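You operate a simulated robot arm through the tools that you are given. There is no shell and no other tool. Be economical: measure what you need, move in short steps, check, and stop when the job is done.

Carry out the task below with a simulated two-armed robot. There is one attempt and no reset: what you move stays moved.

Task
Hold the green lamp on the long bench top steady with one hand and flip the lamp lever the other way with the other.

Only the result counts: the job must be done as asked and must still hold three seconds after the hand-in. Knocking over, shifting, dropping, spilling or breaking anything else fails it.

Robot
Two 7-joint arms with two-finger parallel grippers on one trunk, on a base that drives. Base frame: it is fixed to the floor where the robot stands at the start and does not move with it; the origin is under the middle of the robot, x ahead of it, y to its left, z up; the surface under the hand at the start is at about z = 0.88. Readings come in m, rad, newtons and seconds.
The left shoulder is at the start at [0.07, 0.156, 1.03], the right one opposite. Places, roughly: lamp lever [0.6, 0, 1]. Payload 3.91 kg a hand.
The TCP of each hand is the grasp point between the finger pads, 0.03 m short of the fingertips. In the tool frame z runs along the fingers and y along their closing line. Largest opening 0.11 m; finger width 0.02, thickness 0.01; the body of the gripper, 0.048 by 0.112 m, starts 0.055 m behind the TCP.
Orientation is that of the tool frame in the base frame, as a unit quaternion [x, y, z, w]. With the fingers straight down and closing along the base's y, the tool's x points along the base's -x, its y along +y and its z along -z.

Tools
- The arms move only by the tool play_rows. It takes "left_plan", "right_plan" or both (then of equal length, played together; a hand with none holds still); each is a list of rows, each a list of 7 numbers: the turn, a rotation vector about the tool's x, y, z in units of 5 degrees (1.0 is 5 degrees), then the shift along the tool's x, y, z in units of 50 mm (1.0 is 50 mm), then the gripper command, from -1 (fully open) to 1 (shut), values between in proportion. In form: [[rx, ry, rz, dx, dy, dz, jaw], ...]. A call has 1 to 20 rows; each row shifts and turns the commanded pose from where the row before left it, along the tool's axes as they then stand. A call with a number of a shift or a turn outside -1 to 1 is refused whole. Each row takes 0.2 s and may step no farther than 0.05 m and 0.15 rad from the row before; otherwise, or with a gripper value out of range, the whole call is refused. Where a pose cannot be reached the arm comes as near as it can. A force on the tool above 40 N (or 10 N above the force at the start of the call, whichever is more), or a blocked arm, ends the call early, and 0.2 s more pass. Each finger travels about 0.108 m/s and halts on what it meets, pressing with about 37 N; the grip force reading is that of the motor and also rises with nothing between the fingers. The clock runs only during rows and for 0.2 s after the last one: add rows that do not move to give the fingers time. It gives the time, the measured TCP pose, the force on the tool (base axes), the opening and the grip force at its end, in the units of the frame above (readings bear some noise), with the torque about the TCP (base axes, N m) and any sound that the robot's microphone picked up.
- Cameras (640 x 400 px; columns grow to the right, rows downward): "scene" is now at [0.1405, -0.0066, 1.2725]; the picture's right is [-0.09, -1.00, 0.00], its down [-0.41, 0.04, -0.91] and it looks along [0.91, -0.08, -0.41] (base axes); focal length 250 px, centre (320, 200). "left" rides on the left gripper at [0.072, -0.017, -0.103] in its tool frame; the picture's right is [0.23, 0.97, 0.00], its down [-0.76, 0.18, -0.62] and it looks along [-0.61, 0.14, 0.78] (tool axes); focal length 222 px, centre (320, 200). "right" rides on the right gripper at [0.072, 0.017, -0.103] in its tool frame; the picture's right is [-0.23, 0.97, 0.00], its down [-0.76, -0.18, -0.62] and it looks along [-0.61, -0.14, 0.78] (tool axes); focal length 222 px, centre (320, 200). There is no depth. A picture from a camera that has moved, and an enlarged one, comes with that camera's place and axes in the base frame and with its lens.
- camera(camera): a new picture of that camera. No time passes.
- move_column(by): slides the trunk up (or, below 0, down) by that many m; the arms and the scene camera ride with it, the base frame stays. It gives what a move gives, with no picture.
- drive_base(legs): drives the robot by 1 to 6 legs, each [ahead, left, turn to the left] in m, m and rad, along the robot's own axes; the way and the turn of a leg run together, so that a leg with both is an arc; at most 1.5 m and 3.142 rad a leg. The arms and the cameras ride along, it lands a little off, and it stops where it bumps. It gives what a move gives.
- pan_tilt(pan, tilt): turns the head with the scene camera to pan (to the left, within 1.501 rad either way) and tilt (down, from -0.506 to 1.204), counted from straight ahead of the robot. It gives what a move gives.
- zoom(camera, box): a new picture of the part [left, top, right, bottom] of that camera's present view, enlarged. No time passes.
- sign_off(): hands the job in; it is judged then, once.

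Go step by step. Nothing tells you exact positions but the pictures and the camera data: compare them with the known pose of the tool, close in by small moves and look again before you grip or let go. The budget is 120 turns and 108 pictures, counting those below and the enlarged ones. Unless the task says otherwise, let go and move clear before handing in, and close with one line.

The tools are called after "Emit:" as name(argument=value, ...) on one line, values as JSON. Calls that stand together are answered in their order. play_rows: Moves the arms, as the interface text tells. Its arguments: {"type":"object","properties":{"left_plan":{"type":"array","items":{"type":"array","items":{"type":"number"}}},"right_plan":{"type":"array","items":{"type":"array","items":{"type":"number"}}}},"required":[]} The other tools are called the same way: move_column (by) slides the trunk up or down; drive_base (legs) drives the base; pan_tilt (pan, tilt) turns the head that bears the scene camera; camera (camera) takes a picture; zoom (camera, box) takes an enlarged picture of a part of a camera's view; sign_off () hands the job in.

At the start:

```text
t: 0.0
left_position: [0.6056, 0.2087, 1.2072]
left_tool_rot: [0.0, 1.0, 0.0, -0.001]
left_force: [-0.6, 0.3, 0.2]
left_moment: [0.02, 0.01, -0.01]
left_grip_width: 0.1099
left_gripper_force: 0.0
right_position: [0.619, -0.4022, 1.2228]
right_tool_rot: [0.0, 1.0, 0.0, 0.0]
right_force: [-0.4, -0.1, 1.2]
right_moment: [-0.03, 0.0, -0.01]
right_grip_width: 0.1101
right_gripper_force: 0.1
trunk travel left (down, up): [-0.475, 0.465]
robot x, y, heading: [0.0051, 0.0007, -0.0]
head pan, tilt: [-0.089, 0.424]
```

scene: 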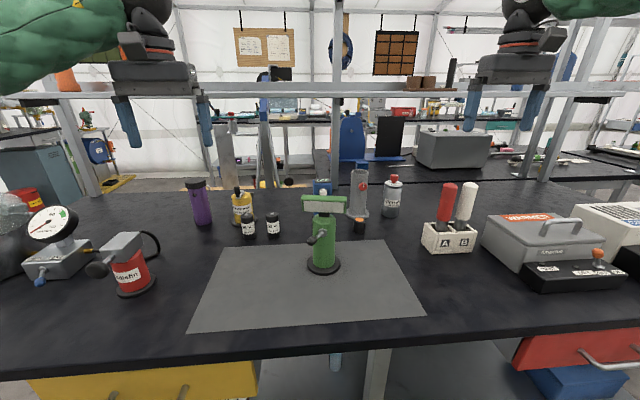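
right: 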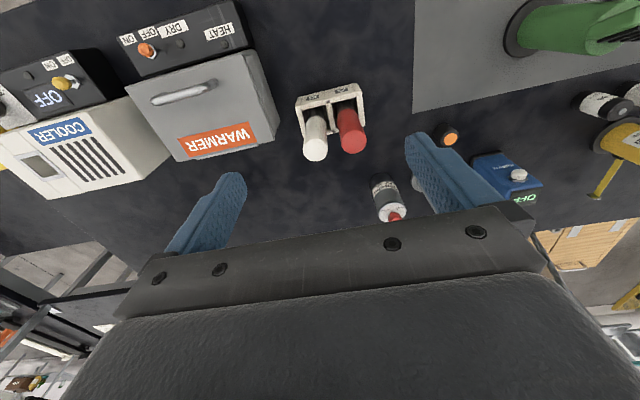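
left: 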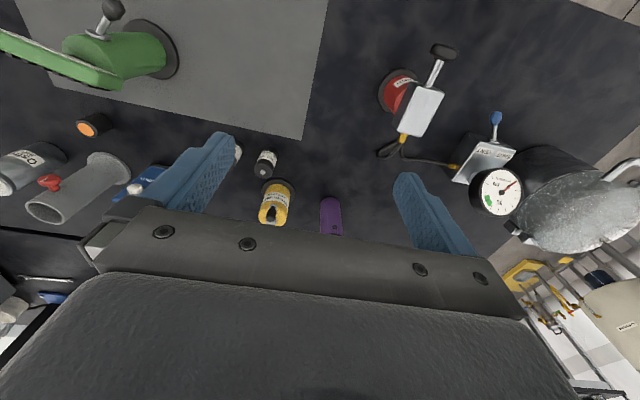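

I see the green lamp in the middle of the mat with a lever on its near-left side. I zoom in to see it well.

Emit:
zoom(camera="scene", box=[270, 170, 380, 290])

Emit:
zoom(camera="left", box=[0, 0, 200, 125])

Emit:
zoom(camera="right", box=[480, 0, 640, 100])

```text
3.33 times, centred on (325, 230) of scene
camera zoom: at [0.1405, -0.0066, 1.2725], right [-0.09, -1.0, 0.0], down [-0.41, 0.04, -0.91], along [0.91, -0.08, -0.41], focal length 834 px, centre (303, 100)
```

zoom: 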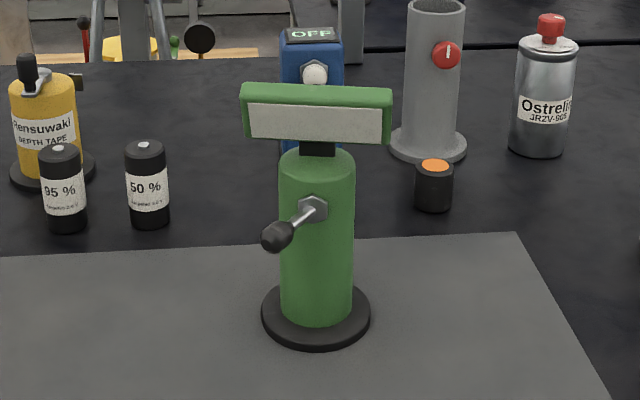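

```text
3.20 times, centred on (100, 62) of left
camera zoom: at [0.5323, 0.1938, 1.3101], right [-0.23, 0.97, 0.0], down [0.76, 0.18, 0.62], along [0.61, 0.14, -0.78], focal length 711 px, centre (1024, 640)
```

zoom: 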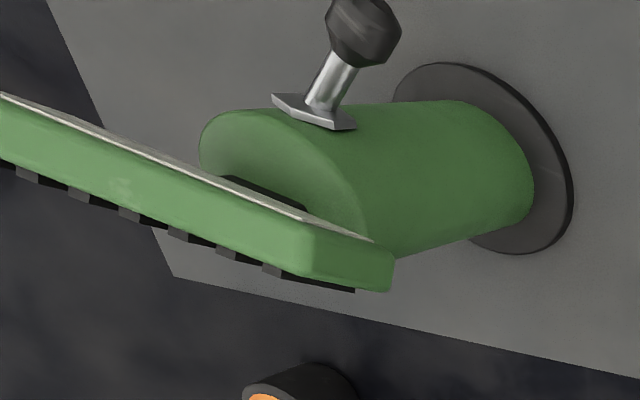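

```text
4.00 times, centred on (560, 50) of right
camera zoom: at [0.548, -0.3865, 1.3258], right [0.23, 0.97, 0.0], down [0.76, -0.18, 0.62], along [0.61, -0.14, -0.78], focal length 888 px, centre (-640, 800)
```

zoom: 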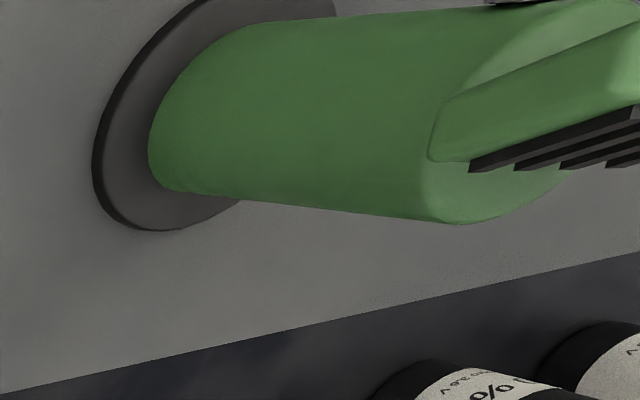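

The lever knob is near [0.574, -0.028, 0.99], its pivot near [0.603, -0.054, 0.99], and the lamp axis near [0.625, -0.057]. The lever swings sideways from left to right. The right hand will grip the lamp body low from the right, and the left will push the knob toward -y. First I turn the right hand up high.

Emit:
play_rows(right_plan=[[0, 0, -1, 0, 0, 0, -1], [0, 0, -1, 0, 0, 0, -1], [0, 0, -1, 0, 0, 0, -1], [0, 0, -1, 0, 0, 0, -1], [0, 0, -1, 0, 0, 0, -1], [0, 0, -1, 0, 0, 0, -1], [0, 0, -1, 0, 0, 0, -1], [0, 0, -1, 0, 0, 0, -1], [0, 0, -1, 0, 0, 0, -1], [0, 0, -1, 0, 0, 0, -1], [0, 0, -1, 0, 0, 0, -1], [0, 0, -1, 0, 0, 0, -1], [0, 0, -1, 0, 0, 0, -1], [0, 0, -1, 0, 0, 0, -1], [0, 0, -1, 0, 0, 0, -1], [0, -1, 0, 0, 0, 0, -1], [0, -1, 0, 0, 0, 0, -1], [0, -1, 0, 0, 0, 0, -1], [0, -1, 0, 0, 0, 0, -1], [0, -1, 0, 0, 0, 0, -1]])

```text
t: 4.2
left_position: [0.605, 0.2105, 1.2066]
left_tool_rot: [0.0, 1.0, 0.0, 0.0]
left_force: [-0.4, 0.1, 0.0]
left_moment: [-0.02, -0.02, 0.0]
left_grip_width: 0.1102
left_gripper_force: 0.1
right_position: [0.4477, -0.1783, 1.2336]
right_tool_rot: [-0.592, 0.776, 0.131, 0.172]
right_force: [0.6, -0.3, -0.5]
right_moment: [0.01, 0.0, -0.01]
right_grip_width: 0.11
right_gripper_force: 0.2
right hand out of reach, approached as far as the arm can: row 9, 10, 11, 12, 13, 14, 15, 16, 17, 18, 19, 20
trunk travel left (down, up): [-0.475, 0.465]
robot x, y, heading: [-0.003, -0.0043, 0.0]
head pan, tilt: [-0.089, 0.424]
```

The right hand hit a joint limit with the fingers down and drifted. Tilting it further up should bring it back into reach.

Emit:
play_rows(right_plan=[[0, -1, 0, 0, 0, 0, -1], [0, -1, 0, 0, 0, 0, -1], [0, -1, 0, 0, 0, 0, -1], [0, -1, 0, 0, 0, 0, -1], [0, -1, 0, 0, 0, 0, -1], [0, -1, 0, 0, 0, 0, -1], [0, -1, 0, 0, 0, 0, -1], [0, -1, 0, 0, 0, 0, -1]])

Emit:
camera(camera="scene")

```text
t: 6.0
left_position: [0.6051, 0.2105, 1.206]
left_tool_rot: [-0.001, 1.0, -0.001, 0.0]
left_force: [-0.7, -0.5, 0.2]
left_moment: [-0.01, -0.01, -0.03]
left_grip_width: 0.1102
left_gripper_force: 0.0
right_position: [0.4115, -0.1245, 1.2478]
right_tool_rot: [-0.511, 0.671, 0.326, 0.427]
right_force: [-1.2, -1.0, 0.0]
right_moment: [0.01, -0.02, 0.0]
right_grip_width: 0.1098
right_gripper_force: 0.0
right hand out of reach, approached as far as the arm can: row 1, 2, 3, 4, 5, 6, 7, 8
trunk travel left (down, up): [-0.475, 0.465]
robot x, y, heading: [0.0025, 0.0006, 0.004]
head pan, tilt: [-0.089, 0.424]
```

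```text
101 pictures are left
camera scene: at [0.1403, -0.0069, 1.2725], right [-0.09, -1.0, 0.0], down [-0.41, 0.04, -0.91], along [0.91, -0.08, -0.41], focal length 250 px, centre (320, 200)
```

scene: 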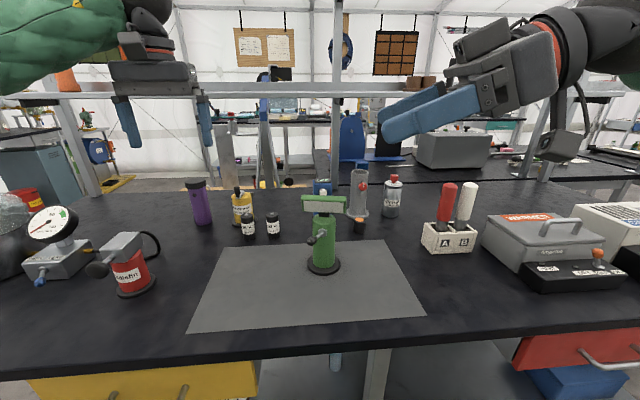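

The tilt was reached, but the camera sits under the hand, so I take a steeper pitch of about 35° down. Then I move to a standoff to the right of the lamp.

Emit:
play_rows(right_plan=[[0, 1, 0, 0, 0, 0, -1], [0, 1, 0, 0, 0, 0, -1], [0, 0, 0, 0.72, -0.567, 0.123, -1], [0, 0, 0, 0.72, -0.567, 0.123, -1], [0, 0, 0, 0.72, -0.567, 0.123, -1], [0, 0, 0, 0.72, -0.567, 0.123, -1], [0, 0, 0, 0.72, -0.567, 0.123, -1], [0, 0, 0, 0.72, -0.567, 0.123, -1]])

Emit:
camera(camera="scene")

Emit:
camera(camera="right")

```text
t: 7.8
left_position: [0.6061, 0.2102, 1.2075]
left_tool_rot: [0.0, 1.0, 0.0, 0.0]
left_force: [0.5, 0.0, 0.2]
left_moment: [0.02, 0.0, -0.02]
left_grip_width: 0.1101
left_gripper_force: 0.1
right_position: [0.4798, -0.0918, 1.0708]
right_tool_rot: [-0.532, 0.71, 0.276, 0.37]
right_force: [0.0, -0.6, 0.8]
right_moment: [0.01, -0.01, -0.01]
right_grip_width: 0.1102
right_gripper_force: 0.0
right hand out of reach, approached as far as the arm can: row 3, 4, 5, 6, 7, 8
trunk travel left (down, up): [-0.475, 0.465]
robot x, y, heading: [0.0029, -0.002, -0.0]
head pan, tilt: [-0.089, 0.424]
```

```text
100 pictures are left
camera scene: at [0.1406, -0.007, 1.2725], right [-0.09, -1.0, 0.0], down [-0.41, 0.04, -0.91], along [0.91, -0.08, -0.41], focal length 250 px, centre (320, 200)
```

scene: 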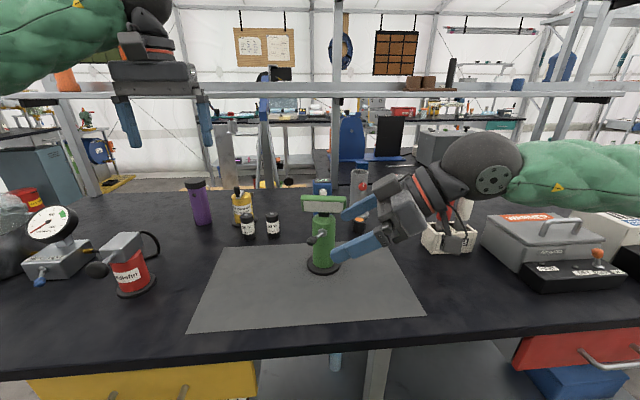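

```text
99 pictures are left
camera right: at [0.4292, -0.2092, 1.0702], right [-0.9, 0.4, 0.18], down [0.15, -0.12, 0.98], along [0.41, 0.91, 0.05], focal length 222 px, centre (320, 200)
```

right: 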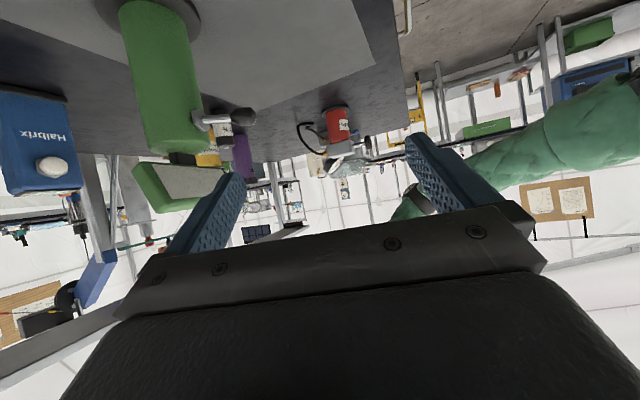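

The sideways reach is limited from where the robot stands. I'll raise the trunk, drive to the right, and turn left toward the lamp so both arms work in a natural range.

Emit:
move_column(by=0.22)

Emit:
drive_base(legs=[[-0.05, 0, 0], [0, -0.45, 0], [0, 0, 0.55]])

Emit:
pan_tilt(pan=0.0, tilt=0.55)

Emit:
camera(camera="scene")

```text
t: 10.1
left_position: [0.6063, 0.2099, 1.4267]
left_tool_rot: [0.0, 1.0, 0.001, 0.0]
left_force: [-0.5, -0.1, -0.1]
left_moment: [0.02, 0.01, 0.03]
left_grip_width: 0.11
left_gripper_force: 0.0
right_position: [0.4806, -0.092, 1.2914]
right_tool_rot: [-0.534, 0.709, 0.277, 0.368]
right_force: [0.5, 1.0, -0.4]
right_moment: [-0.01, 0.02, -0.01]
right_grip_width: 0.1102
right_gripper_force: 0.1
trunk travel left (down, up): [-0.695, 0.245]
robot x, y, heading: [-0.0002, 0.0007, -0.003]
head pan, tilt: [-0.089, 0.424]
```

```text
t: 14.8
left_position: [0.3568, 0.0618, 1.4262]
left_tool_rot: [-0.27, 0.963, -0.001, 0.0]
left_force: [1.2, -0.2, 0.2]
left_moment: [0.02, 0.05, 0.03]
left_grip_width: 0.1098
left_gripper_force: 0.0
right_position: [0.406, -0.2614, 1.2909]
right_tool_rot: [0.705, -0.539, -0.365, -0.281]
right_force: [0.3, 0.0, -0.6]
right_moment: [0.0, 0.01, 0.02]
right_grip_width: 0.1098
right_gripper_force: 0.0
trunk travel left (down, up): [-0.695, 0.245]
robot x, y, heading: [-0.0532, -0.4332, 0.547]
head pan, tilt: [-0.089, 0.424]
```

```text
t: 15.5
left_position: [0.3569, 0.0622, 1.4264]
left_tool_rot: [-0.27, 0.963, 0.0, 0.0]
left_force: [0.7, -0.1, 0.1]
left_moment: [-0.01, 0.01, 0.03]
left_grip_width: 0.1102
left_gripper_force: 0.1
right_position: [0.4056, -0.2616, 1.2908]
right_tool_rot: [0.704, -0.539, -0.366, -0.282]
right_force: [0.4, -1.3, 0.5]
right_moment: [-0.03, -0.01, -0.01]
right_grip_width: 0.1099
right_gripper_force: 0.0
trunk travel left (down, up): [-0.695, 0.245]
robot x, y, heading: [-0.0496, -0.429, 0.546]
head pan, tilt: [0.0, 0.55]
```

```text
98 pictures are left
camera scene: at [0.0665, -0.3574, 1.4811], right [0.52, -0.85, 0.0], down [-0.45, -0.27, -0.85], along [0.73, 0.44, -0.52], focal length 250 px, centre (320, 200)
```

scene: 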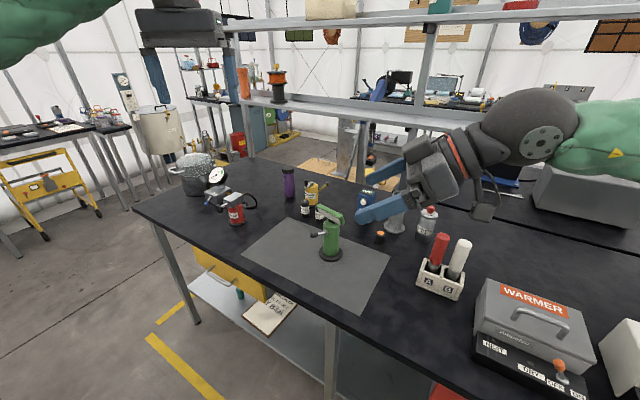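

Now I turn the right hand to an azimuth of about 70° while still high.

Emit:
play_rows(right_plan=[[0.819, 0, 0.574, 0, 0, 0, -1], [0.819, 0, 0.574, 0, 0, 0, -1], [0.819, 0, 0.574, 0, 0, 0, -1], [0.819, 0, 0.574, 0, 0, 0, -1], [0.819, 0, 0.574, 0, 0, 0, -1], [0.819, 0, 0.574, 0, 0, 0, -1], [0.819, 0, 0.574, 0, 0, 0, -1]])

```text
t: 17.1
left_position: [0.3567, 0.0627, 1.4267]
left_tool_rot: [-0.27, 0.963, 0.0, 0.0]
left_force: [0.1, 0.3, 0.0]
left_moment: [-0.04, 0.01, 0.02]
left_grip_width: 0.1101
left_gripper_force: 0.1
right_position: [0.4555, -0.2267, 1.3198]
right_tool_rot: [-0.51, 0.726, 0.265, 0.377]
right_force: [0.1, 0.8, 0.4]
right_moment: [0.01, 0.0, 0.0]
right_grip_width: 0.11
right_gripper_force: 0.1
right hand out of reach, approached as far as the arm can: row 1, 2, 3, 4, 5, 6, 7
trunk travel left (down, up): [-0.695, 0.245]
robot x, y, heading: [-0.0479, -0.4362, 0.548]
head pan, tilt: [0.0, 0.55]
```

Emit:
play_rows(right_plan=[[0, 0, 0, 0.105, -0.485, 0.635, -1], [0, 0, 0, 0.105, -0.485, 0.635, -1], [0, 0, 0, 0.105, -0.485, 0.635, -1], [0, 0, 0, 0.105, -0.485, 0.635, -1]])

Emit:
camera(camera="scene")

```text
t: 18.1
left_position: [0.3576, 0.0634, 1.4265]
left_tool_rot: [-0.27, 0.963, -0.001, 0.0]
left_force: [-0.2, 0.2, 0.4]
left_moment: [-0.02, 0.01, -0.01]
left_grip_width: 0.1099
left_gripper_force: 0.1
right_position: [0.5782, -0.173, 1.2287]
right_tool_rot: [-0.51, 0.727, 0.263, 0.378]
right_force: [0.1, 0.2, 1.0]
right_moment: [0.03, 0.0, 0.01]
right_grip_width: 0.1098
right_gripper_force: 0.1
trunk travel left (down, up): [-0.695, 0.245]
robot x, y, heading: [-0.0497, -0.4311, 0.539]
head pan, tilt: [0.0, 0.55]
```

```text
97 pictures are left
camera scene: at [0.0676, -0.3567, 1.4809], right [0.52, -0.85, 0.0], down [-0.45, -0.27, -0.85], along [0.73, 0.44, -0.52], focal length 250 px, centre (320, 200)
```

scene: 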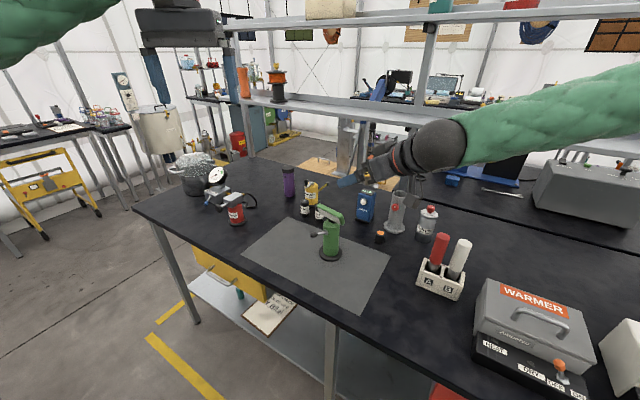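

The hand is at the standoff. I lower the trunk and check the view.

Emit:
move_column(by=-0.22)

Emit:
camera(camera="scene")

Emit:
camera(camera="right")

```text
t: 20.4
left_position: [0.3563, 0.0606, 1.2062]
left_tool_rot: [-0.271, 0.963, 0.001, 0.0]
left_force: [0.7, 0.4, 0.4]
left_moment: [0.01, -0.01, 0.0]
left_grip_width: 0.1097
left_gripper_force: 0.1
right_position: [0.578, -0.1739, 1.0083]
right_tool_rot: [-0.511, 0.725, 0.266, 0.379]
right_force: [-0.1, 0.2, 0.3]
right_moment: [-0.01, 0.0, 0.01]
right_grip_width: 0.11
right_gripper_force: 0.2
trunk travel left (down, up): [-0.475, 0.465]
robot x, y, heading: [-0.0526, -0.4308, 0.544]
head pan, tilt: [0.0, 0.55]
```

```text
96 pictures are left
camera scene: at [0.0664, -0.3577, 1.2611], right [0.52, -0.85, 0.0], down [-0.45, -0.27, -0.85], along [0.73, 0.44, -0.52], focal length 250 px, centre (320, 200)
```

scene: 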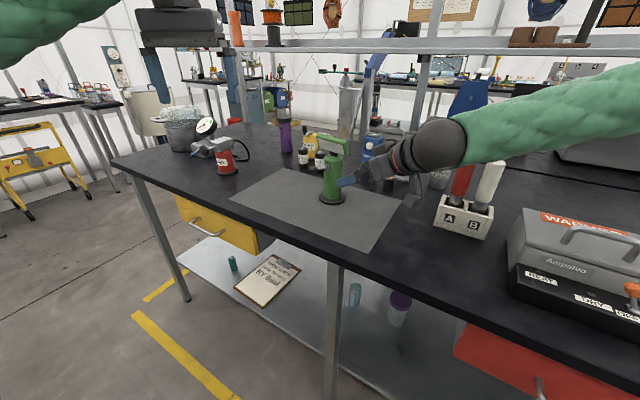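

```text
95 pictures are left
camera right: at [0.5192, -0.2866, 1.0086], right [-0.87, 0.45, 0.18], down [0.14, -0.13, 0.98], along [0.47, 0.88, 0.05], focal length 222 px, centre (320, 200)
```

right: 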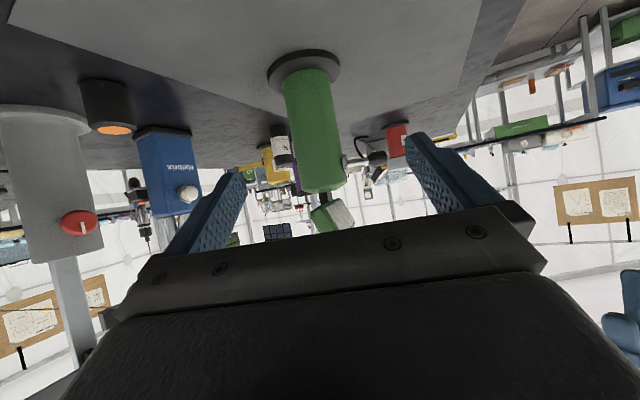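

The lamp lies along the approach line and the front finger passes below the lever. I advance part of the way.

Emit:
play_rows(right_plan=[[0, 0, 0, 0, -0.07, 0.5, -1], [0, 0, 0, 0, -0.07, 0.5, -1], [0, 0, 0, 0, 0, 0.5, -1]])

Emit:
camera(camera="right")

Emit:
zoom(camera="scene", box=[280, 120, 440, 220])

```text
t: 21.2
left_position: [0.3574, 0.0623, 1.2057]
left_tool_rot: [-0.27, 0.963, 0.0, 0.0]
left_force: [0.1, 0.9, -0.5]
left_moment: [0.01, 0.03, -0.02]
left_grip_width: 0.1097
left_gripper_force: 0.1
right_position: [0.6052, -0.1196, 0.965]
right_tool_rot: [-0.51, 0.726, 0.265, 0.378]
right_force: [-1.0, 1.3, -0.7]
right_moment: [0.01, -0.04, 0.02]
right_grip_width: 0.11
right_gripper_force: 0.0
trunk travel left (down, up): [-0.475, 0.465]
robot x, y, heading: [-0.0537, -0.4297, 0.545]
head pan, tilt: [0.0, 0.55]
```

```text
94 pictures are left
camera right: at [0.5479, -0.2329, 0.965], right [-0.87, 0.45, 0.18], down [0.14, -0.13, 0.98], along [0.47, 0.88, 0.05], focal length 222 px, centre (320, 200)
```

right: 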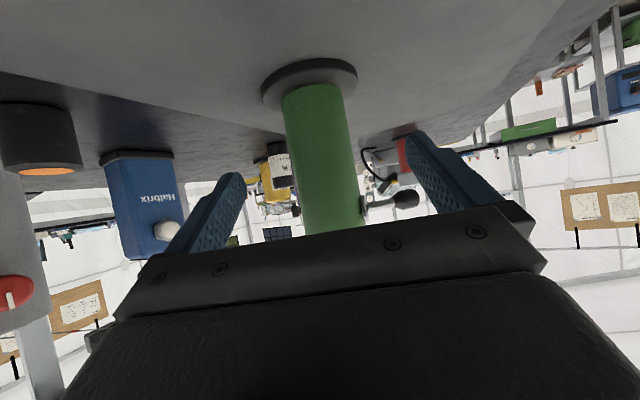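

```text
4.00 times, centred on (360, 170) of scene
camera zoom: at [0.0671, -0.3566, 1.2609], right [0.52, -0.85, 0.0], down [-0.45, -0.27, -0.85], along [0.73, 0.44, -0.52], focal length 1001 px, centre (160, 320)
```

zoom: 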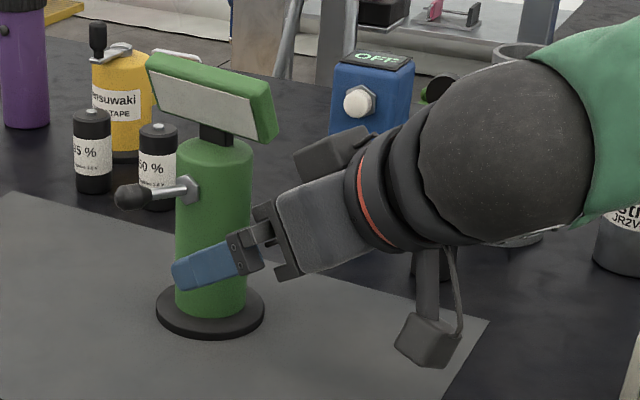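

The lamp is centred between the fingers. I advance the last 45 mm and close the gripper.

Emit:
play_rows(right_plan=[[0, 0, 0, 0, 0.02, 0.3, -1], [0, 0, 0, 0, 0.02, 0.3, -1], [0, 0, 0, 0, 0, 0.3, -1]])

Emit:
camera(camera="right")

Emit:
zoom(camera="scene", box=[280, 120, 440, 220])

```text
t: 22.1
left_position: [0.357, 0.0624, 1.2058]
left_tool_rot: [-0.271, 0.963, 0.0, -0.001]
left_force: [-0.9, -0.3, -0.6]
left_moment: [-0.01, -0.04, -0.02]
left_grip_width: 0.11
left_gripper_force: 0.1
right_position: [0.6154, -0.0847, 0.9386]
right_tool_rot: [-0.51, 0.725, 0.265, 0.378]
right_force: [-0.2, 0.4, 0.2]
right_moment: [-0.01, 0.02, 0.01]
right_grip_width: 0.11
right_gripper_force: 0.2
trunk travel left (down, up): [-0.475, 0.465]
robot x, y, heading: [-0.0504, -0.4378, 0.545]
head pan, tilt: [0.0, 0.55]
```

```text
92 pictures are left
camera right: at [0.5571, -0.1975, 0.9381], right [-0.87, 0.45, 0.18], down [0.14, -0.13, 0.98], along [0.47, 0.88, 0.05], focal length 222 px, centre (320, 200)
```

right: 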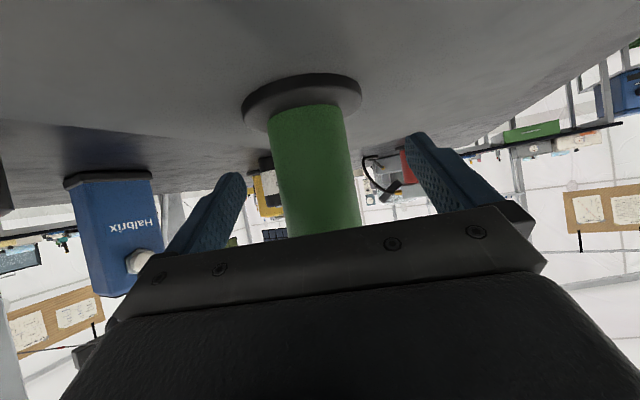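

```text
4.00 times, centred on (360, 170) of scene
camera zoom: at [0.0669, -0.3569, 1.2609], right [0.52, -0.85, 0.0], down [-0.45, -0.27, -0.85], along [0.73, 0.44, -0.52], focal length 1001 px, centre (160, 320)
```

zoom: 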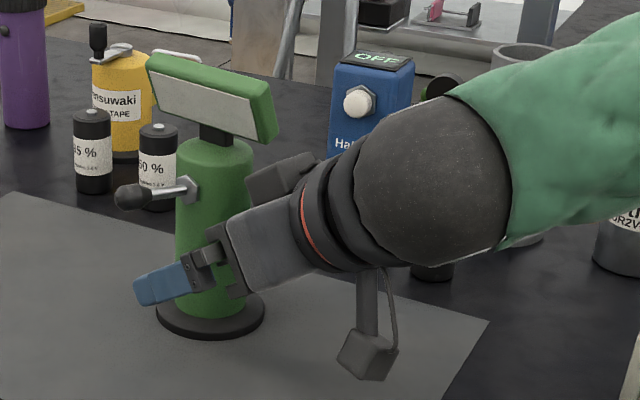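

The lamp sits slightly toward the rear finger, so I shift 8 mm that way and part-close to check the centring.

Emit:
play_rows(right_plan=[[0, 0, 0, 0, -0.16, 0, -1], [0, 0, 0, 0, 0, 0, -0.3], [0, 0, 0, 0, 0, 0, -0.3]])

Emit:
zoom(camera="right", box=[200, 60, 440, 260])

```text
t: 22.9
left_position: [0.3568, 0.0623, 1.2063]
left_tool_rot: [-0.271, 0.963, 0.0, 0.0]
left_force: [1.0, 0.2, 0.1]
left_moment: [0.02, 0.0, 0.01]
left_grip_width: 0.1098
left_gripper_force: 0.0
right_position: [0.6219, -0.0872, 0.9406]
right_tool_rot: [-0.509, 0.726, 0.265, 0.378]
right_force: [-0.2, 0.3, -0.2]
right_moment: [-0.02, -0.01, 0.02]
right_grip_width: 0.0715
right_gripper_force: 0.0
trunk travel left (down, up): [-0.475, 0.465]
robot x, y, heading: [-0.0516, -0.4316, 0.549]
head pan, tilt: [0.0, 0.55]
```

```text
2.00 times, centred on (320, 160) of right
camera zoom: at [0.5645, -0.2006, 0.9388], right [-0.87, 0.45, 0.19], down [0.14, -0.13, 0.98], along [0.47, 0.88, 0.05], focal length 444 px, centre (320, 280)
```

zoom: 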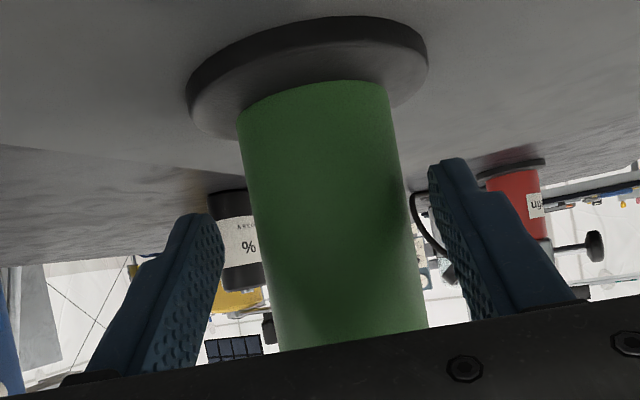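

Centring is good. I advance 12 mm more for a better bite and close.

Emit:
play_rows(right_plan=[[0, 0, 0, 0, 0, 0.24, -0.3], [0, 0, 0, 0, 0, 0, 0.2], [0, 0, 0, 0, 0, 0, 1], [0, 0, 0, 0, 0, 0, 1], [0, 0, 0, 0, 0, 0, 1]])

Emit:
zoom(camera="right", box=[200, 60, 440, 260])

Emit:
zoom(camera="scene", box=[280, 120, 440, 220])

```text
t: 24.1
left_position: [0.3564, 0.0614, 1.2048]
left_tool_rot: [-0.271, 0.963, 0.0, -0.001]
left_force: [0.5, -0.5, -0.6]
left_moment: [0.01, 0.02, 0.0]
left_grip_width: 0.11
left_gripper_force: 0.0
right_position: [0.6278, -0.0771, 0.9326]
right_tool_rot: [-0.509, 0.726, 0.265, 0.379]
right_force: [0.0, 0.4, 0.2]
right_moment: [-0.06, -0.05, 0.03]
right_grip_width: 0.0507
right_gripper_force: 37.4
trunk travel left (down, up): [-0.475, 0.465]
robot x, y, heading: [-0.0514, -0.4333, 0.551]
head pan, tilt: [0.0, 0.55]
```

```text
2.00 times, centred on (320, 160) of right
camera zoom: at [0.569, -0.1909, 0.9321], right [-0.87, 0.45, 0.18], down [0.14, -0.13, 0.98], along [0.47, 0.88, 0.05], focal length 444 px, centre (320, 280)
```

zoom: 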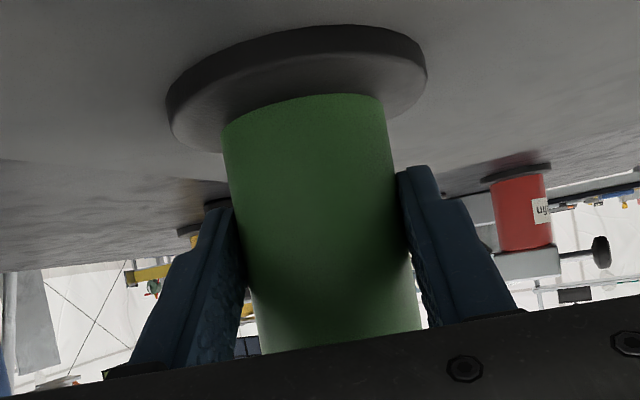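

```text
4.00 times, centred on (360, 170) of scene
camera zoom: at [0.0667, -0.3575, 1.261], right [0.52, -0.85, 0.0], down [-0.45, -0.27, -0.85], along [0.73, 0.44, -0.52], focal length 1001 px, centre (160, 320)
```

zoom: 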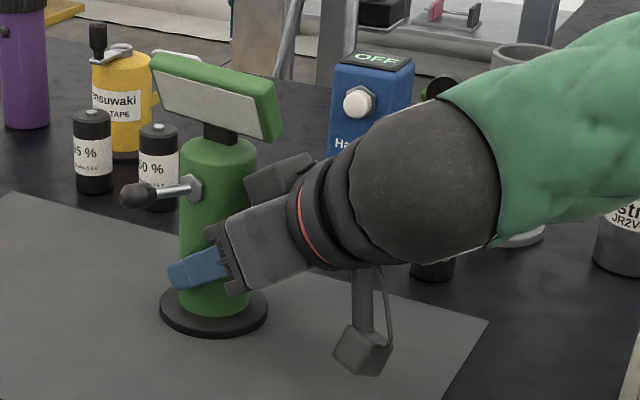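

The lamp is held firmly at 51 mm. Now I close the left hand, turn it to face ahead, and tilt it 25° while high.

Emit:
play_rows(left_plan=[[0, 0, 1, 0, 0, 0, 1], [0, 0, 1, 0, 0, 0, 1], [0, 0, 1, 0, 0, 0, 1], [0, 0, 1, 0, 0, 0, 1], [0, 0, 1, 0, 0, 0, 1], [0, -1, 0, 0, 0, 0, 1], [0, -1, 0, 0, 0, 0, 1], [0, -1, 0, 0, 0, 0, 1], [0, -1, 0, 0, 0, 0, 1], [0, -1, 0, 0, 0, 0, 1]], right_plan=[[0, 0, 0, 0, 0, 0, 1], [0, 0, 0, 0, 0, 0, 1], [0, 0, 0, 0, 0, 0, 1], [0, 0, 0, 0, 0, 0, 1], [0, 0, 0, 0, 0, 0, 1], [0, 0, 0, 0, 0, 0, 1], [0, 0, 0, 0, 0, 0, 1], [0, 0, 0, 0, 0, 0, 1], [0, 0, 0, 0, 0, 0, 1], [0, 0, 0, 0, 0, 0, 1]])

```text
t: 26.2
left_position: [0.3573, 0.0625, 1.2063]
left_tool_rot: [-0.054, 0.975, 0.011, 0.216]
left_force: [0.3, -0.1, -0.2]
left_moment: [0.0, 0.01, 0.02]
left_grip_width: 0.0002
left_gripper_force: 37.1
right_position: [0.6267, -0.0764, 0.9329]
right_tool_rot: [-0.509, 0.726, 0.265, 0.378]
right_force: [0.1, -0.7, 0.1]
right_moment: [-0.07, -0.02, -0.02]
right_grip_width: 0.051
right_gripper_force: 37.0
trunk travel left (down, up): [-0.475, 0.465]
robot x, y, heading: [-0.0535, -0.4318, 0.55]
head pan, tilt: [0.0, 0.55]
```

Emit:
play_rows(left_plan=[[0, 0, 0, -0.417, -0.147, 0.693, 1], [0, 0, 0, -0.417, -0.147, 0.693, 1], [0, 0, 0, -0.417, -0.147, 0.693, 1], [0, 0, 0, -0.417, -0.147, 0.693, 1], [0, 0, 0, -0.417, -0.147, 0.693, 1], [0, 0, 0, -0.417, -0.147, 0.693, 1]])

Emit:
camera(camera="left")

Emit:
zoom(camera="scene", box=[240, 90, 440, 215])

```text
t: 27.6
left_position: [0.5598, 0.0419, 1.0721]
left_tool_rot: [-0.055, 0.975, 0.012, 0.216]
left_force: [1.1, -0.4, 0.3]
left_moment: [-0.03, -0.02, -0.02]
left_grip_width: 0.0
left_gripper_force: 37.3
right_position: [0.6278, -0.0773, 0.9329]
right_tool_rot: [-0.509, 0.726, 0.264, 0.379]
right_force: [0.7, 0.3, -0.1]
right_moment: [-0.02, -0.26, 0.01]
right_grip_width: 0.0509
right_gripper_force: 37.5
trunk travel left (down, up): [-0.475, 0.465]
robot x, y, heading: [-0.0518, -0.4294, 0.55]
head pan, tilt: [0.0, 0.55]
```

```text
87 pictures are left
camera left: at [0.4534, 0.0138, 1.1345], right [-0.31, 0.94, -0.1], down [0.4, 0.22, 0.89], along [0.86, 0.24, -0.45], focal length 222 px, centre (320, 200)
```

left: 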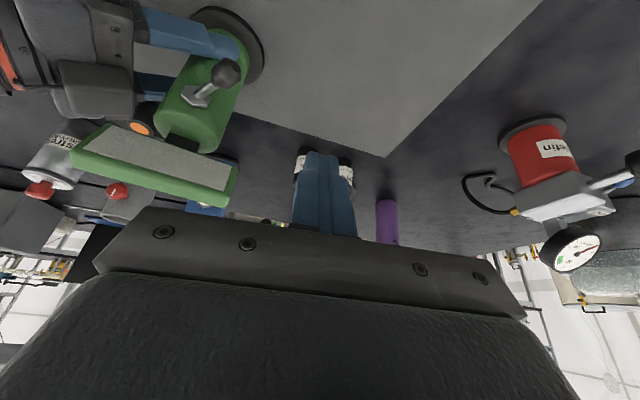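

```text
3.20 times, centred on (340, 152) of scene
camera zoom: at [0.0672, -0.3576, 1.261], right [0.52, -0.85, 0.0], down [-0.45, -0.27, -0.85], along [0.73, 0.44, -0.52], focal length 801 px, centre (256, 352)
```

zoom: 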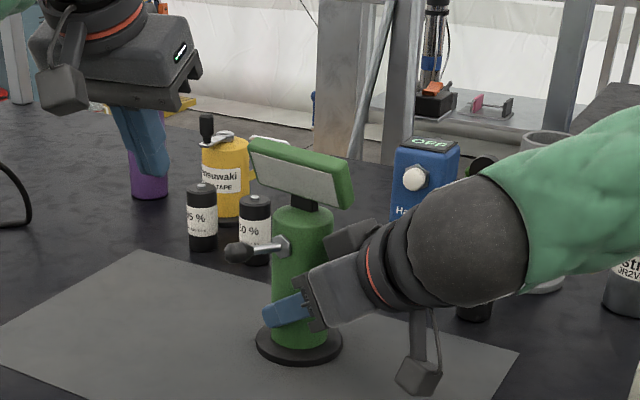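

Both cameras agree on the knob at about [0.574, -0.033, 0.99]. I lower the left finger to the left of the knob, to that height.

Emit:
play_rows(left_plan=[[0, 0, 0, 0.287, -0.07, 0.64, 1], [0, 0, 0, 0.287, -0.07, 0.64, 1], [0, 0, 0, 0, -0.3, 0, 1]])

Emit:
zoom(camera="left", box=[160, 0, 400, 200])

Emit:
zoom(camera="scene", box=[280, 120, 440, 220])

```text
t: 28.4
left_position: [0.5648, 0.0193, 1.0006]
left_tool_rot: [-0.055, 0.975, 0.012, 0.217]
left_force: [0.4, 0.0, -0.3]
left_moment: [0.03, 0.01, 0.03]
left_grip_width: 0.0
left_gripper_force: 36.8
right_position: [0.6282, -0.0783, 0.9335]
right_tool_rot: [-0.511, 0.725, 0.265, 0.378]
right_force: [0.4, -0.3, 0.0]
right_moment: [-0.08, 0.04, 0.04]
right_grip_width: 0.0507
right_gripper_force: 36.8
trunk travel left (down, up): [-0.475, 0.465]
robot x, y, heading: [-0.0471, -0.4313, 0.547]
head pan, tilt: [0.0, 0.55]
```

```text
2.00 times, centred on (280, 100) of left
camera zoom: at [0.4579, -0.0093, 1.064], right [-0.31, 0.94, -0.1], down [0.4, 0.22, 0.89], along [0.86, 0.24, -0.45], focal length 444 px, centre (400, 400)
```

zoom: 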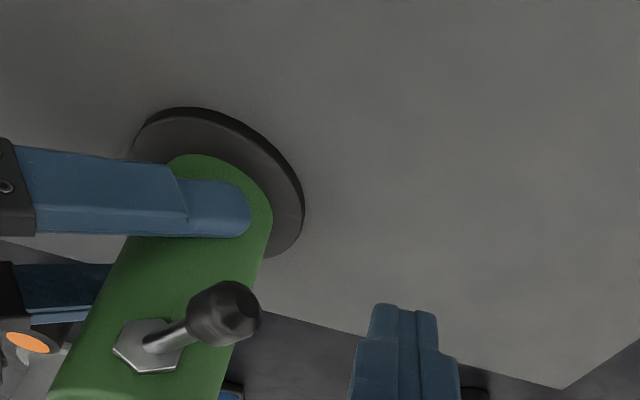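

```text
4.00 times, centred on (360, 170) of scene
camera zoom: at [0.067, -0.3581, 1.261], right [0.52, -0.85, 0.0], down [-0.45, -0.27, -0.85], along [0.73, 0.44, -0.52], focal length 1001 px, centre (160, 320)
```

zoom: 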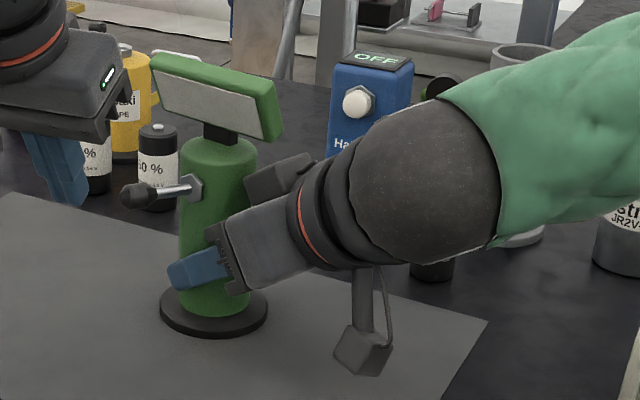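

The finger is 3 cm left of the knob at the right height. I push toward -y gently.

Emit:
play_rows(left_plan=[[0, 0, 0, 0.05, -0.25, 0, 1], [0, 0, 0, 0.05, -0.25, 0, 1], [0, 0, 0, 0.05, -0.25, 0, 1], [0, 0, 0, 0.0, -0.25, 0, 1]])

Emit:
zoom(camera="left", box=[160, 0, 400, 200])

```text
t: 29.4
left_position: [0.5625, -0.0342, 0.9959]
left_tool_rot: [-0.054, 0.975, 0.012, 0.216]
left_force: [-22.4, 10.4, 8.7]
left_moment: [-0.05, 0.06, -0.21]
left_grip_width: 0.0002
left_gripper_force: 36.9
right_position: [0.6287, -0.0792, 0.9327]
right_tool_rot: [-0.509, 0.727, 0.264, 0.379]
right_force: [23.9, -13.4, -0.1]
right_moment: [0.16, 0.45, -0.1]
right_grip_width: 0.0517
right_gripper_force: 37.3
trunk travel left (down, up): [-0.475, 0.465]
robot x, y, heading: [-0.0519, -0.4361, 0.549]
head pan, tilt: [0.0, 0.55]
```

```text
2.00 times, centred on (280, 100) of left
camera zoom: at [0.4554, -0.0618, 1.0606], right [-0.31, 0.94, -0.1], down [0.4, 0.22, 0.89], along [0.86, 0.24, -0.45], focal length 444 px, centre (400, 400)
```

zoom: 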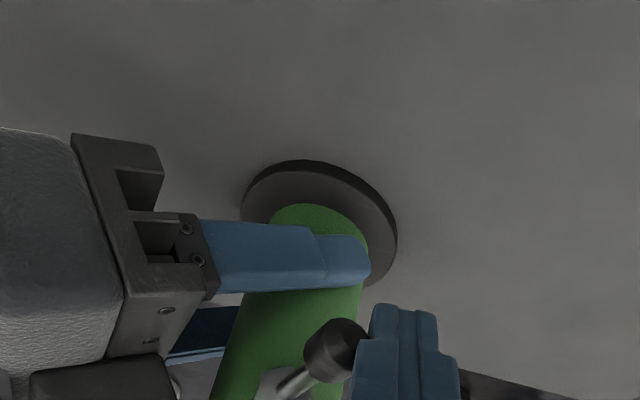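

The knob has moved to y ≈ -0.052, so the lever is near its middle. There is some force along x, so I ease back a little in x while pushing further.

Emit:
play_rows(left_plan=[[0, 0, 0, 0.13, -0.1, -0.06, 1], [0, 0, 0, 0.05, -0.24, -0.02, 1]])

Emit:
zoom(camera="left", box=[160, 0, 400, 200])

Emit:
zoom(camera="scene", box=[280, 120, 440, 220])

```text
t: 30.1
left_position: [0.5569, -0.0503, 0.9965]
left_tool_rot: [-0.054, 0.975, 0.011, 0.216]
left_force: [0.1, 1.3, -0.3]
left_moment: [0.04, 0.03, 0.03]
left_grip_width: 0.0001
left_gripper_force: 37.2
right_position: [0.626, -0.0764, 0.9328]
right_tool_rot: [-0.512, 0.725, 0.266, 0.377]
right_force: [-0.5, -1.2, -0.7]
right_moment: [0.03, 0.03, 0.09]
right_grip_width: 0.0513
right_gripper_force: 37.0
trunk travel left (down, up): [-0.475, 0.465]
robot x, y, heading: [-0.05, -0.4338, 0.547]
head pan, tilt: [0.0, 0.55]
```

```text
2.00 times, centred on (280, 100) of left
camera zoom: at [0.4496, -0.0786, 1.0606], right [-0.31, 0.94, -0.1], down [0.41, 0.22, 0.89], along [0.86, 0.24, -0.45], focal length 444 px, centre (400, 400)
```

zoom: 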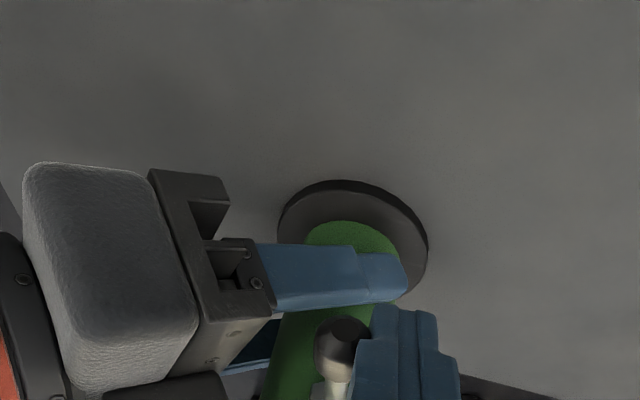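

```text
4.00 times, centred on (360, 170) of scene
camera zoom: at [0.0669, -0.3578, 1.2609], right [0.52, -0.85, 0.0], down [-0.45, -0.27, -0.85], along [0.73, 0.44, -0.52], focal length 1001 px, centre (160, 320)
```

zoom: 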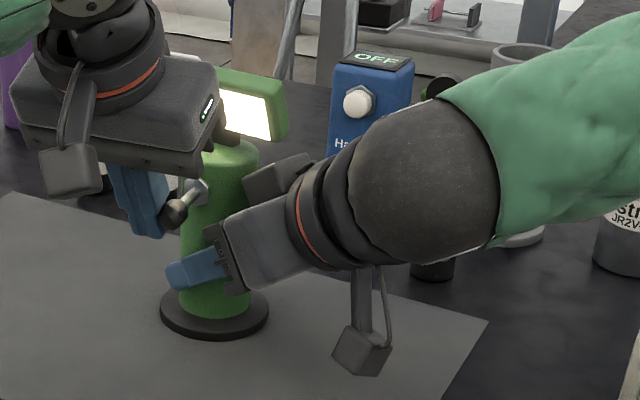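

The lamp lit up, so the lever has passed centre. I push a bit further to be sure it is at its end stop.

Emit:
play_rows(left_plan=[[0, 0, 0, 0, -0.2, 0, 1], [0, 0, 0, 0, -0.2, 0, 1]])

Emit:
zoom(camera="left", box=[160, 0, 400, 200])

Emit:
zoom(camera="scene", box=[280, 120, 440, 220])

```text
t: 30.8
left_position: [0.5584, -0.0646, 0.9965]
left_tool_rot: [-0.06, 0.974, 0.014, 0.216]
left_force: [-0.5, 12.8, -0.1]
left_moment: [0.13, 0.04, 0.12]
left_grip_width: 0.0
left_gripper_force: 37.4
right_position: [0.6268, -0.0776, 0.9337]
right_tool_rot: [-0.509, 0.726, 0.264, 0.379]
right_force: [-0.3, -13.3, 4.3]
right_moment: [0.53, 0.06, 0.76]
right_grip_width: 0.0513
right_gripper_force: 37.3
trunk travel left (down, up): [-0.475, 0.465]
robot x, y, heading: [-0.053, -0.4333, 0.549]
head pan, tilt: [0.0, 0.55]
stopped in row 2 (right hand): the force on the tool passed its limit at 42 N (the readings are from after the stop); the commanded pose is now the measured one
```

```text
2.00 times, centred on (280, 100) of left
camera zoom: at [0.4519, -0.0935, 1.0606], right [-0.32, 0.94, -0.09], down [0.4, 0.23, 0.89], along [0.86, 0.25, -0.45], focal length 444 px, centre (400, 400)
```

zoom: 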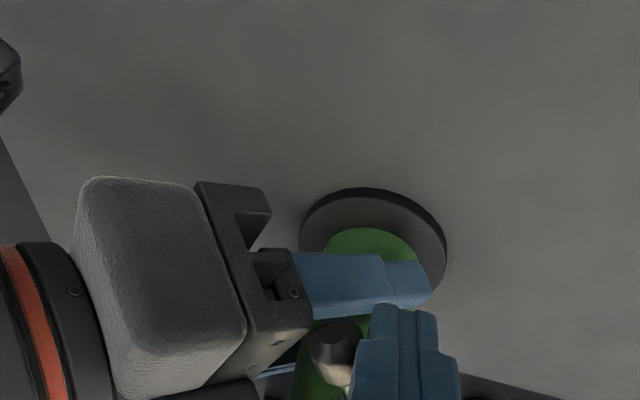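

```text
4.00 times, centred on (360, 170) of scene
camera zoom: at [0.0663, -0.3576, 1.2611], right [0.52, -0.85, 0.0], down [-0.45, -0.27, -0.85], along [0.73, 0.44, -0.52], focal length 1001 px, centre (160, 320)
```

zoom: 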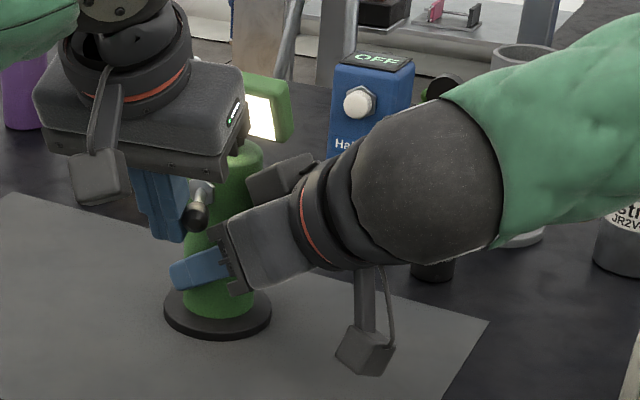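

The lever has reached its stop and the lamp is lit. I back the left hand off to +y, then up and away, while the right hand keeps holding.

Emit:
play_rows(left_plan=[[0, 0, 0, 0, 0.3, 0, 1], [0, 0, 0, 0, 0.6, 0, 1], [0, 0, 0, 0, 0.6, 0, 1], [0, 0, 0, 0, 0.2, -0.8, 1], [0, 0, 0, 0, 0.2, -0.9, 1], [0, 0, 0, 0, 0, -0.9, 1], [0, 0, 0, 0, 0, -0.9, 1]])

Emit:
zoom(camera="scene", box=[280, 120, 440, 220])

Emit:
zoom(camera="right", box=[200, 60, 440, 260])

```text
t: 32.4
left_position: [0.4723, 0.0213, 1.1561]
left_tool_rot: [-0.058, 0.975, 0.014, 0.215]
left_force: [-0.1, 0.1, 0.7]
left_moment: [-0.01, -0.01, -0.01]
left_grip_width: 0.0002
left_gripper_force: 36.4
right_position: [0.6284, -0.0791, 0.9336]
right_tool_rot: [-0.51, 0.726, 0.265, 0.378]
right_force: [-1.0, -1.4, 2.2]
right_moment: [-0.27, 0.15, -0.01]
right_grip_width: 0.0511
right_gripper_force: 36.8
trunk travel left (down, up): [-0.475, 0.465]
robot x, y, heading: [-0.0509, -0.4299, 0.548]
head pan, tilt: [0.0, 0.55]
```

```text
4.00 times, centred on (360, 170) of scene
camera zoom: at [0.0662, -0.358, 1.261], right [0.52, -0.85, 0.0], down [-0.45, -0.27, -0.85], along [0.73, 0.44, -0.52], focal length 1001 px, centre (160, 320)
```

zoom: 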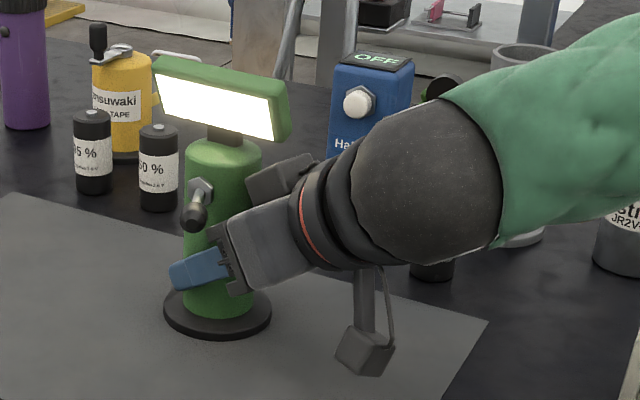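

```text
2.00 times, centred on (320, 160) of right
camera zoom: at [0.5689, -0.1921, 0.9322], right [-0.87, 0.45, 0.18], down [0.14, -0.13, 0.98], along [0.47, 0.88, 0.05], focal length 444 px, centre (320, 280)
```

zoom: 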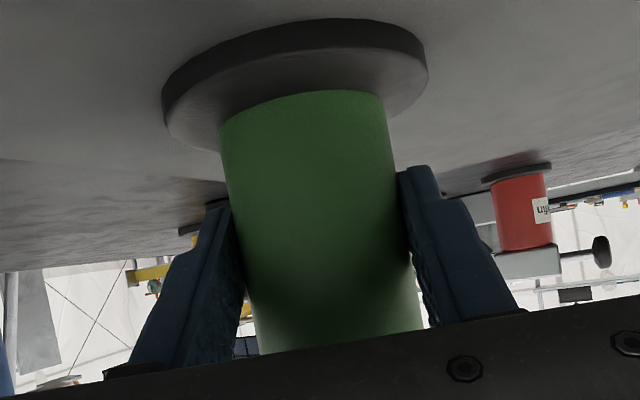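

The lever is now on the other side and the lamp stays lit. I release gently and look before backing out.

Emit:
play_rows(right_plan=[[0, 0, 0, 0, 0, 0, 0.08], [0, 0, 0, 0, 0, 0, 0.04], [0, 0, 0, 0, 0, 0, 0.0], [0, 0, 0, 0, 0, 0, -0.1], [0, 0, 0, 0, 0, 0, -0.4], [0, 0, 0, 0, 0, 0, -0.4]])

Emit:
zoom(camera="right", box=[200, 60, 440, 260])

Emit:
zoom(camera="scene", box=[280, 120, 440, 220])

```text
t: 33.8
left_position: [0.4735, 0.0218, 1.1566]
left_tool_rot: [-0.058, 0.975, 0.013, 0.216]
left_force: [0.3, 0.6, -0.2]
left_moment: [0.0, 0.0, 0.02]
left_grip_width: 0.0
left_gripper_force: 37.1
right_position: [0.6279, -0.0784, 0.9322]
right_tool_rot: [-0.509, 0.727, 0.264, 0.378]
right_force: [0.0, -0.4, 0.3]
right_moment: [-0.02, 0.03, 0.01]
right_grip_width: 0.0772
right_gripper_force: 0.0
trunk travel left (down, up): [-0.475, 0.465]
robot x, y, heading: [-0.0506, -0.4303, 0.548]
head pan, tilt: [0.0, 0.55]
```

```text
2.00 times, centred on (320, 160) of right
camera zoom: at [0.5693, -0.1917, 0.9321], right [-0.87, 0.45, 0.18], down [0.14, -0.13, 0.98], along [0.47, 0.88, 0.05], focal length 444 px, centre (320, 280)
```

zoom: 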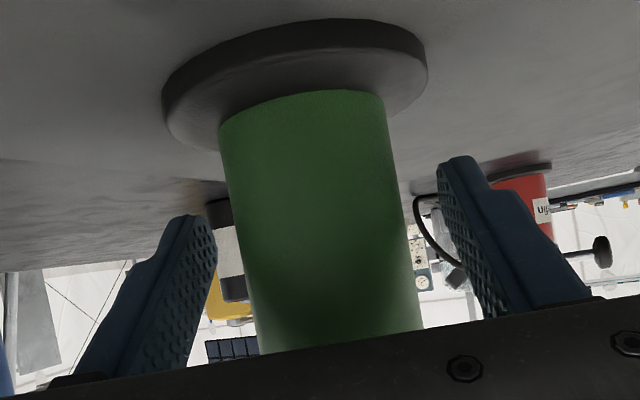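

```text
4.00 times, centred on (360, 170) of scene
camera zoom: at [0.0666, -0.3575, 1.261], right [0.52, -0.85, 0.0], down [-0.45, -0.27, -0.85], along [0.73, 0.44, -0.52], focal length 1001 px, centre (160, 320)
```

zoom: 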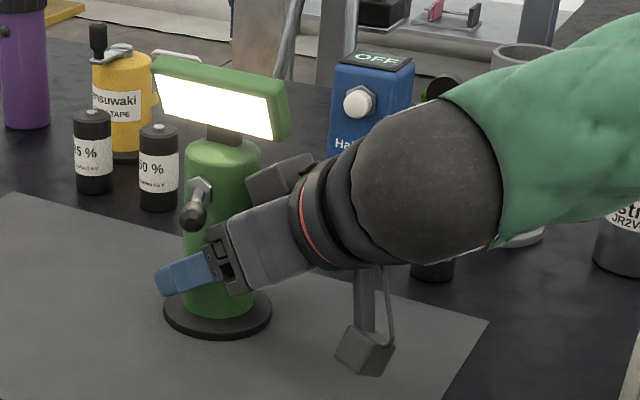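

The lamp stands free and upright. I back the right hand out along its approach path.

Emit:
play_rows(right_plan=[[0, 0, 0, 0, 0, -0.3, -0.4], [0, 0, 0, 0, 0, -0.4, -0.4], [0, 0, 0, 0, 0, -0.5, -0.4], [0, 0, 0, 0, 0, -0.6, -0.4], [0, 0, 0, 0, 0, -0.6, -0.4], [0, 0, 0, 0, 0, -0.4, -0.4]])

Emit:
camera(camera="scene")

Emit:
zoom(camera="scene", box=[280, 120, 440, 220])

```text
t: 35.1
left_position: [0.4727, 0.0211, 1.1569]
left_tool_rot: [-0.058, 0.975, 0.015, 0.216]
left_force: [0.4, -0.2, -0.2]
left_moment: [-0.02, 0.0, -0.02]
left_grip_width: 0.0
left_gripper_force: 36.9
right_position: [0.5889, -0.1844, 1.0128]
right_tool_rot: [-0.51, 0.726, 0.265, 0.378]
right_force: [-0.7, 0.6, 0.2]
right_moment: [0.03, 0.0, 0.0]
right_grip_width: 0.0769
right_gripper_force: 0.0
trunk travel left (down, up): [-0.475, 0.465]
robot x, y, heading: [-0.0484, -0.4352, 0.55]
head pan, tilt: [0.0, 0.55]
```

```text
74 pictures are left
camera scene: at [0.0659, -0.3579, 1.2611], right [0.52, -0.85, 0.0], down [-0.45, -0.27, -0.85], along [0.73, 0.44, -0.52], focal length 250 px, centre (320, 200)
```

scene: 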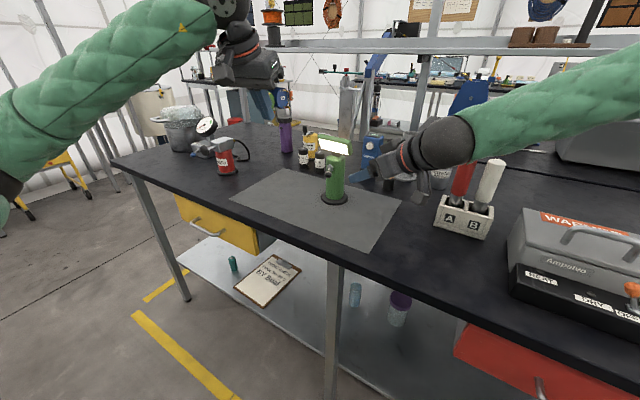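

```text
4.00 times, centred on (360, 170) of scene
camera zoom: at [0.0659, -0.3579, 1.2611], right [0.52, -0.85, 0.0], down [-0.45, -0.27, -0.85], along [0.73, 0.44, -0.52], focal length 1001 px, centre (160, 320)
```

zoom: 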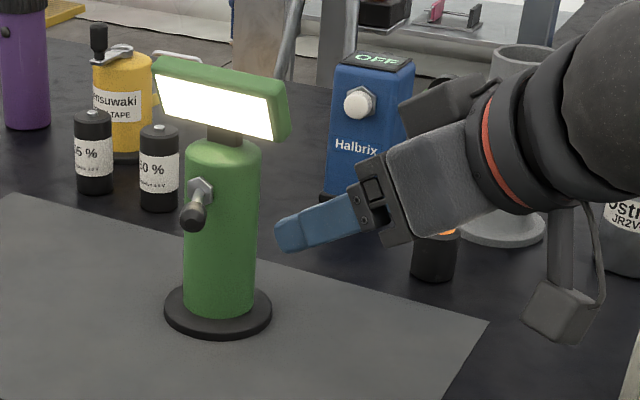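

The lamp stands upright and lit with its lever flipped, both hands are clear, and nothing else was touched. I hand the job in.

Emit:
sign_off()

```text
The job is handed in.
```

I flipped the green lamp's lever to the other side with the left hand while the right hand held the lamp body; the lamp is lit and upright, and both hands are clear.
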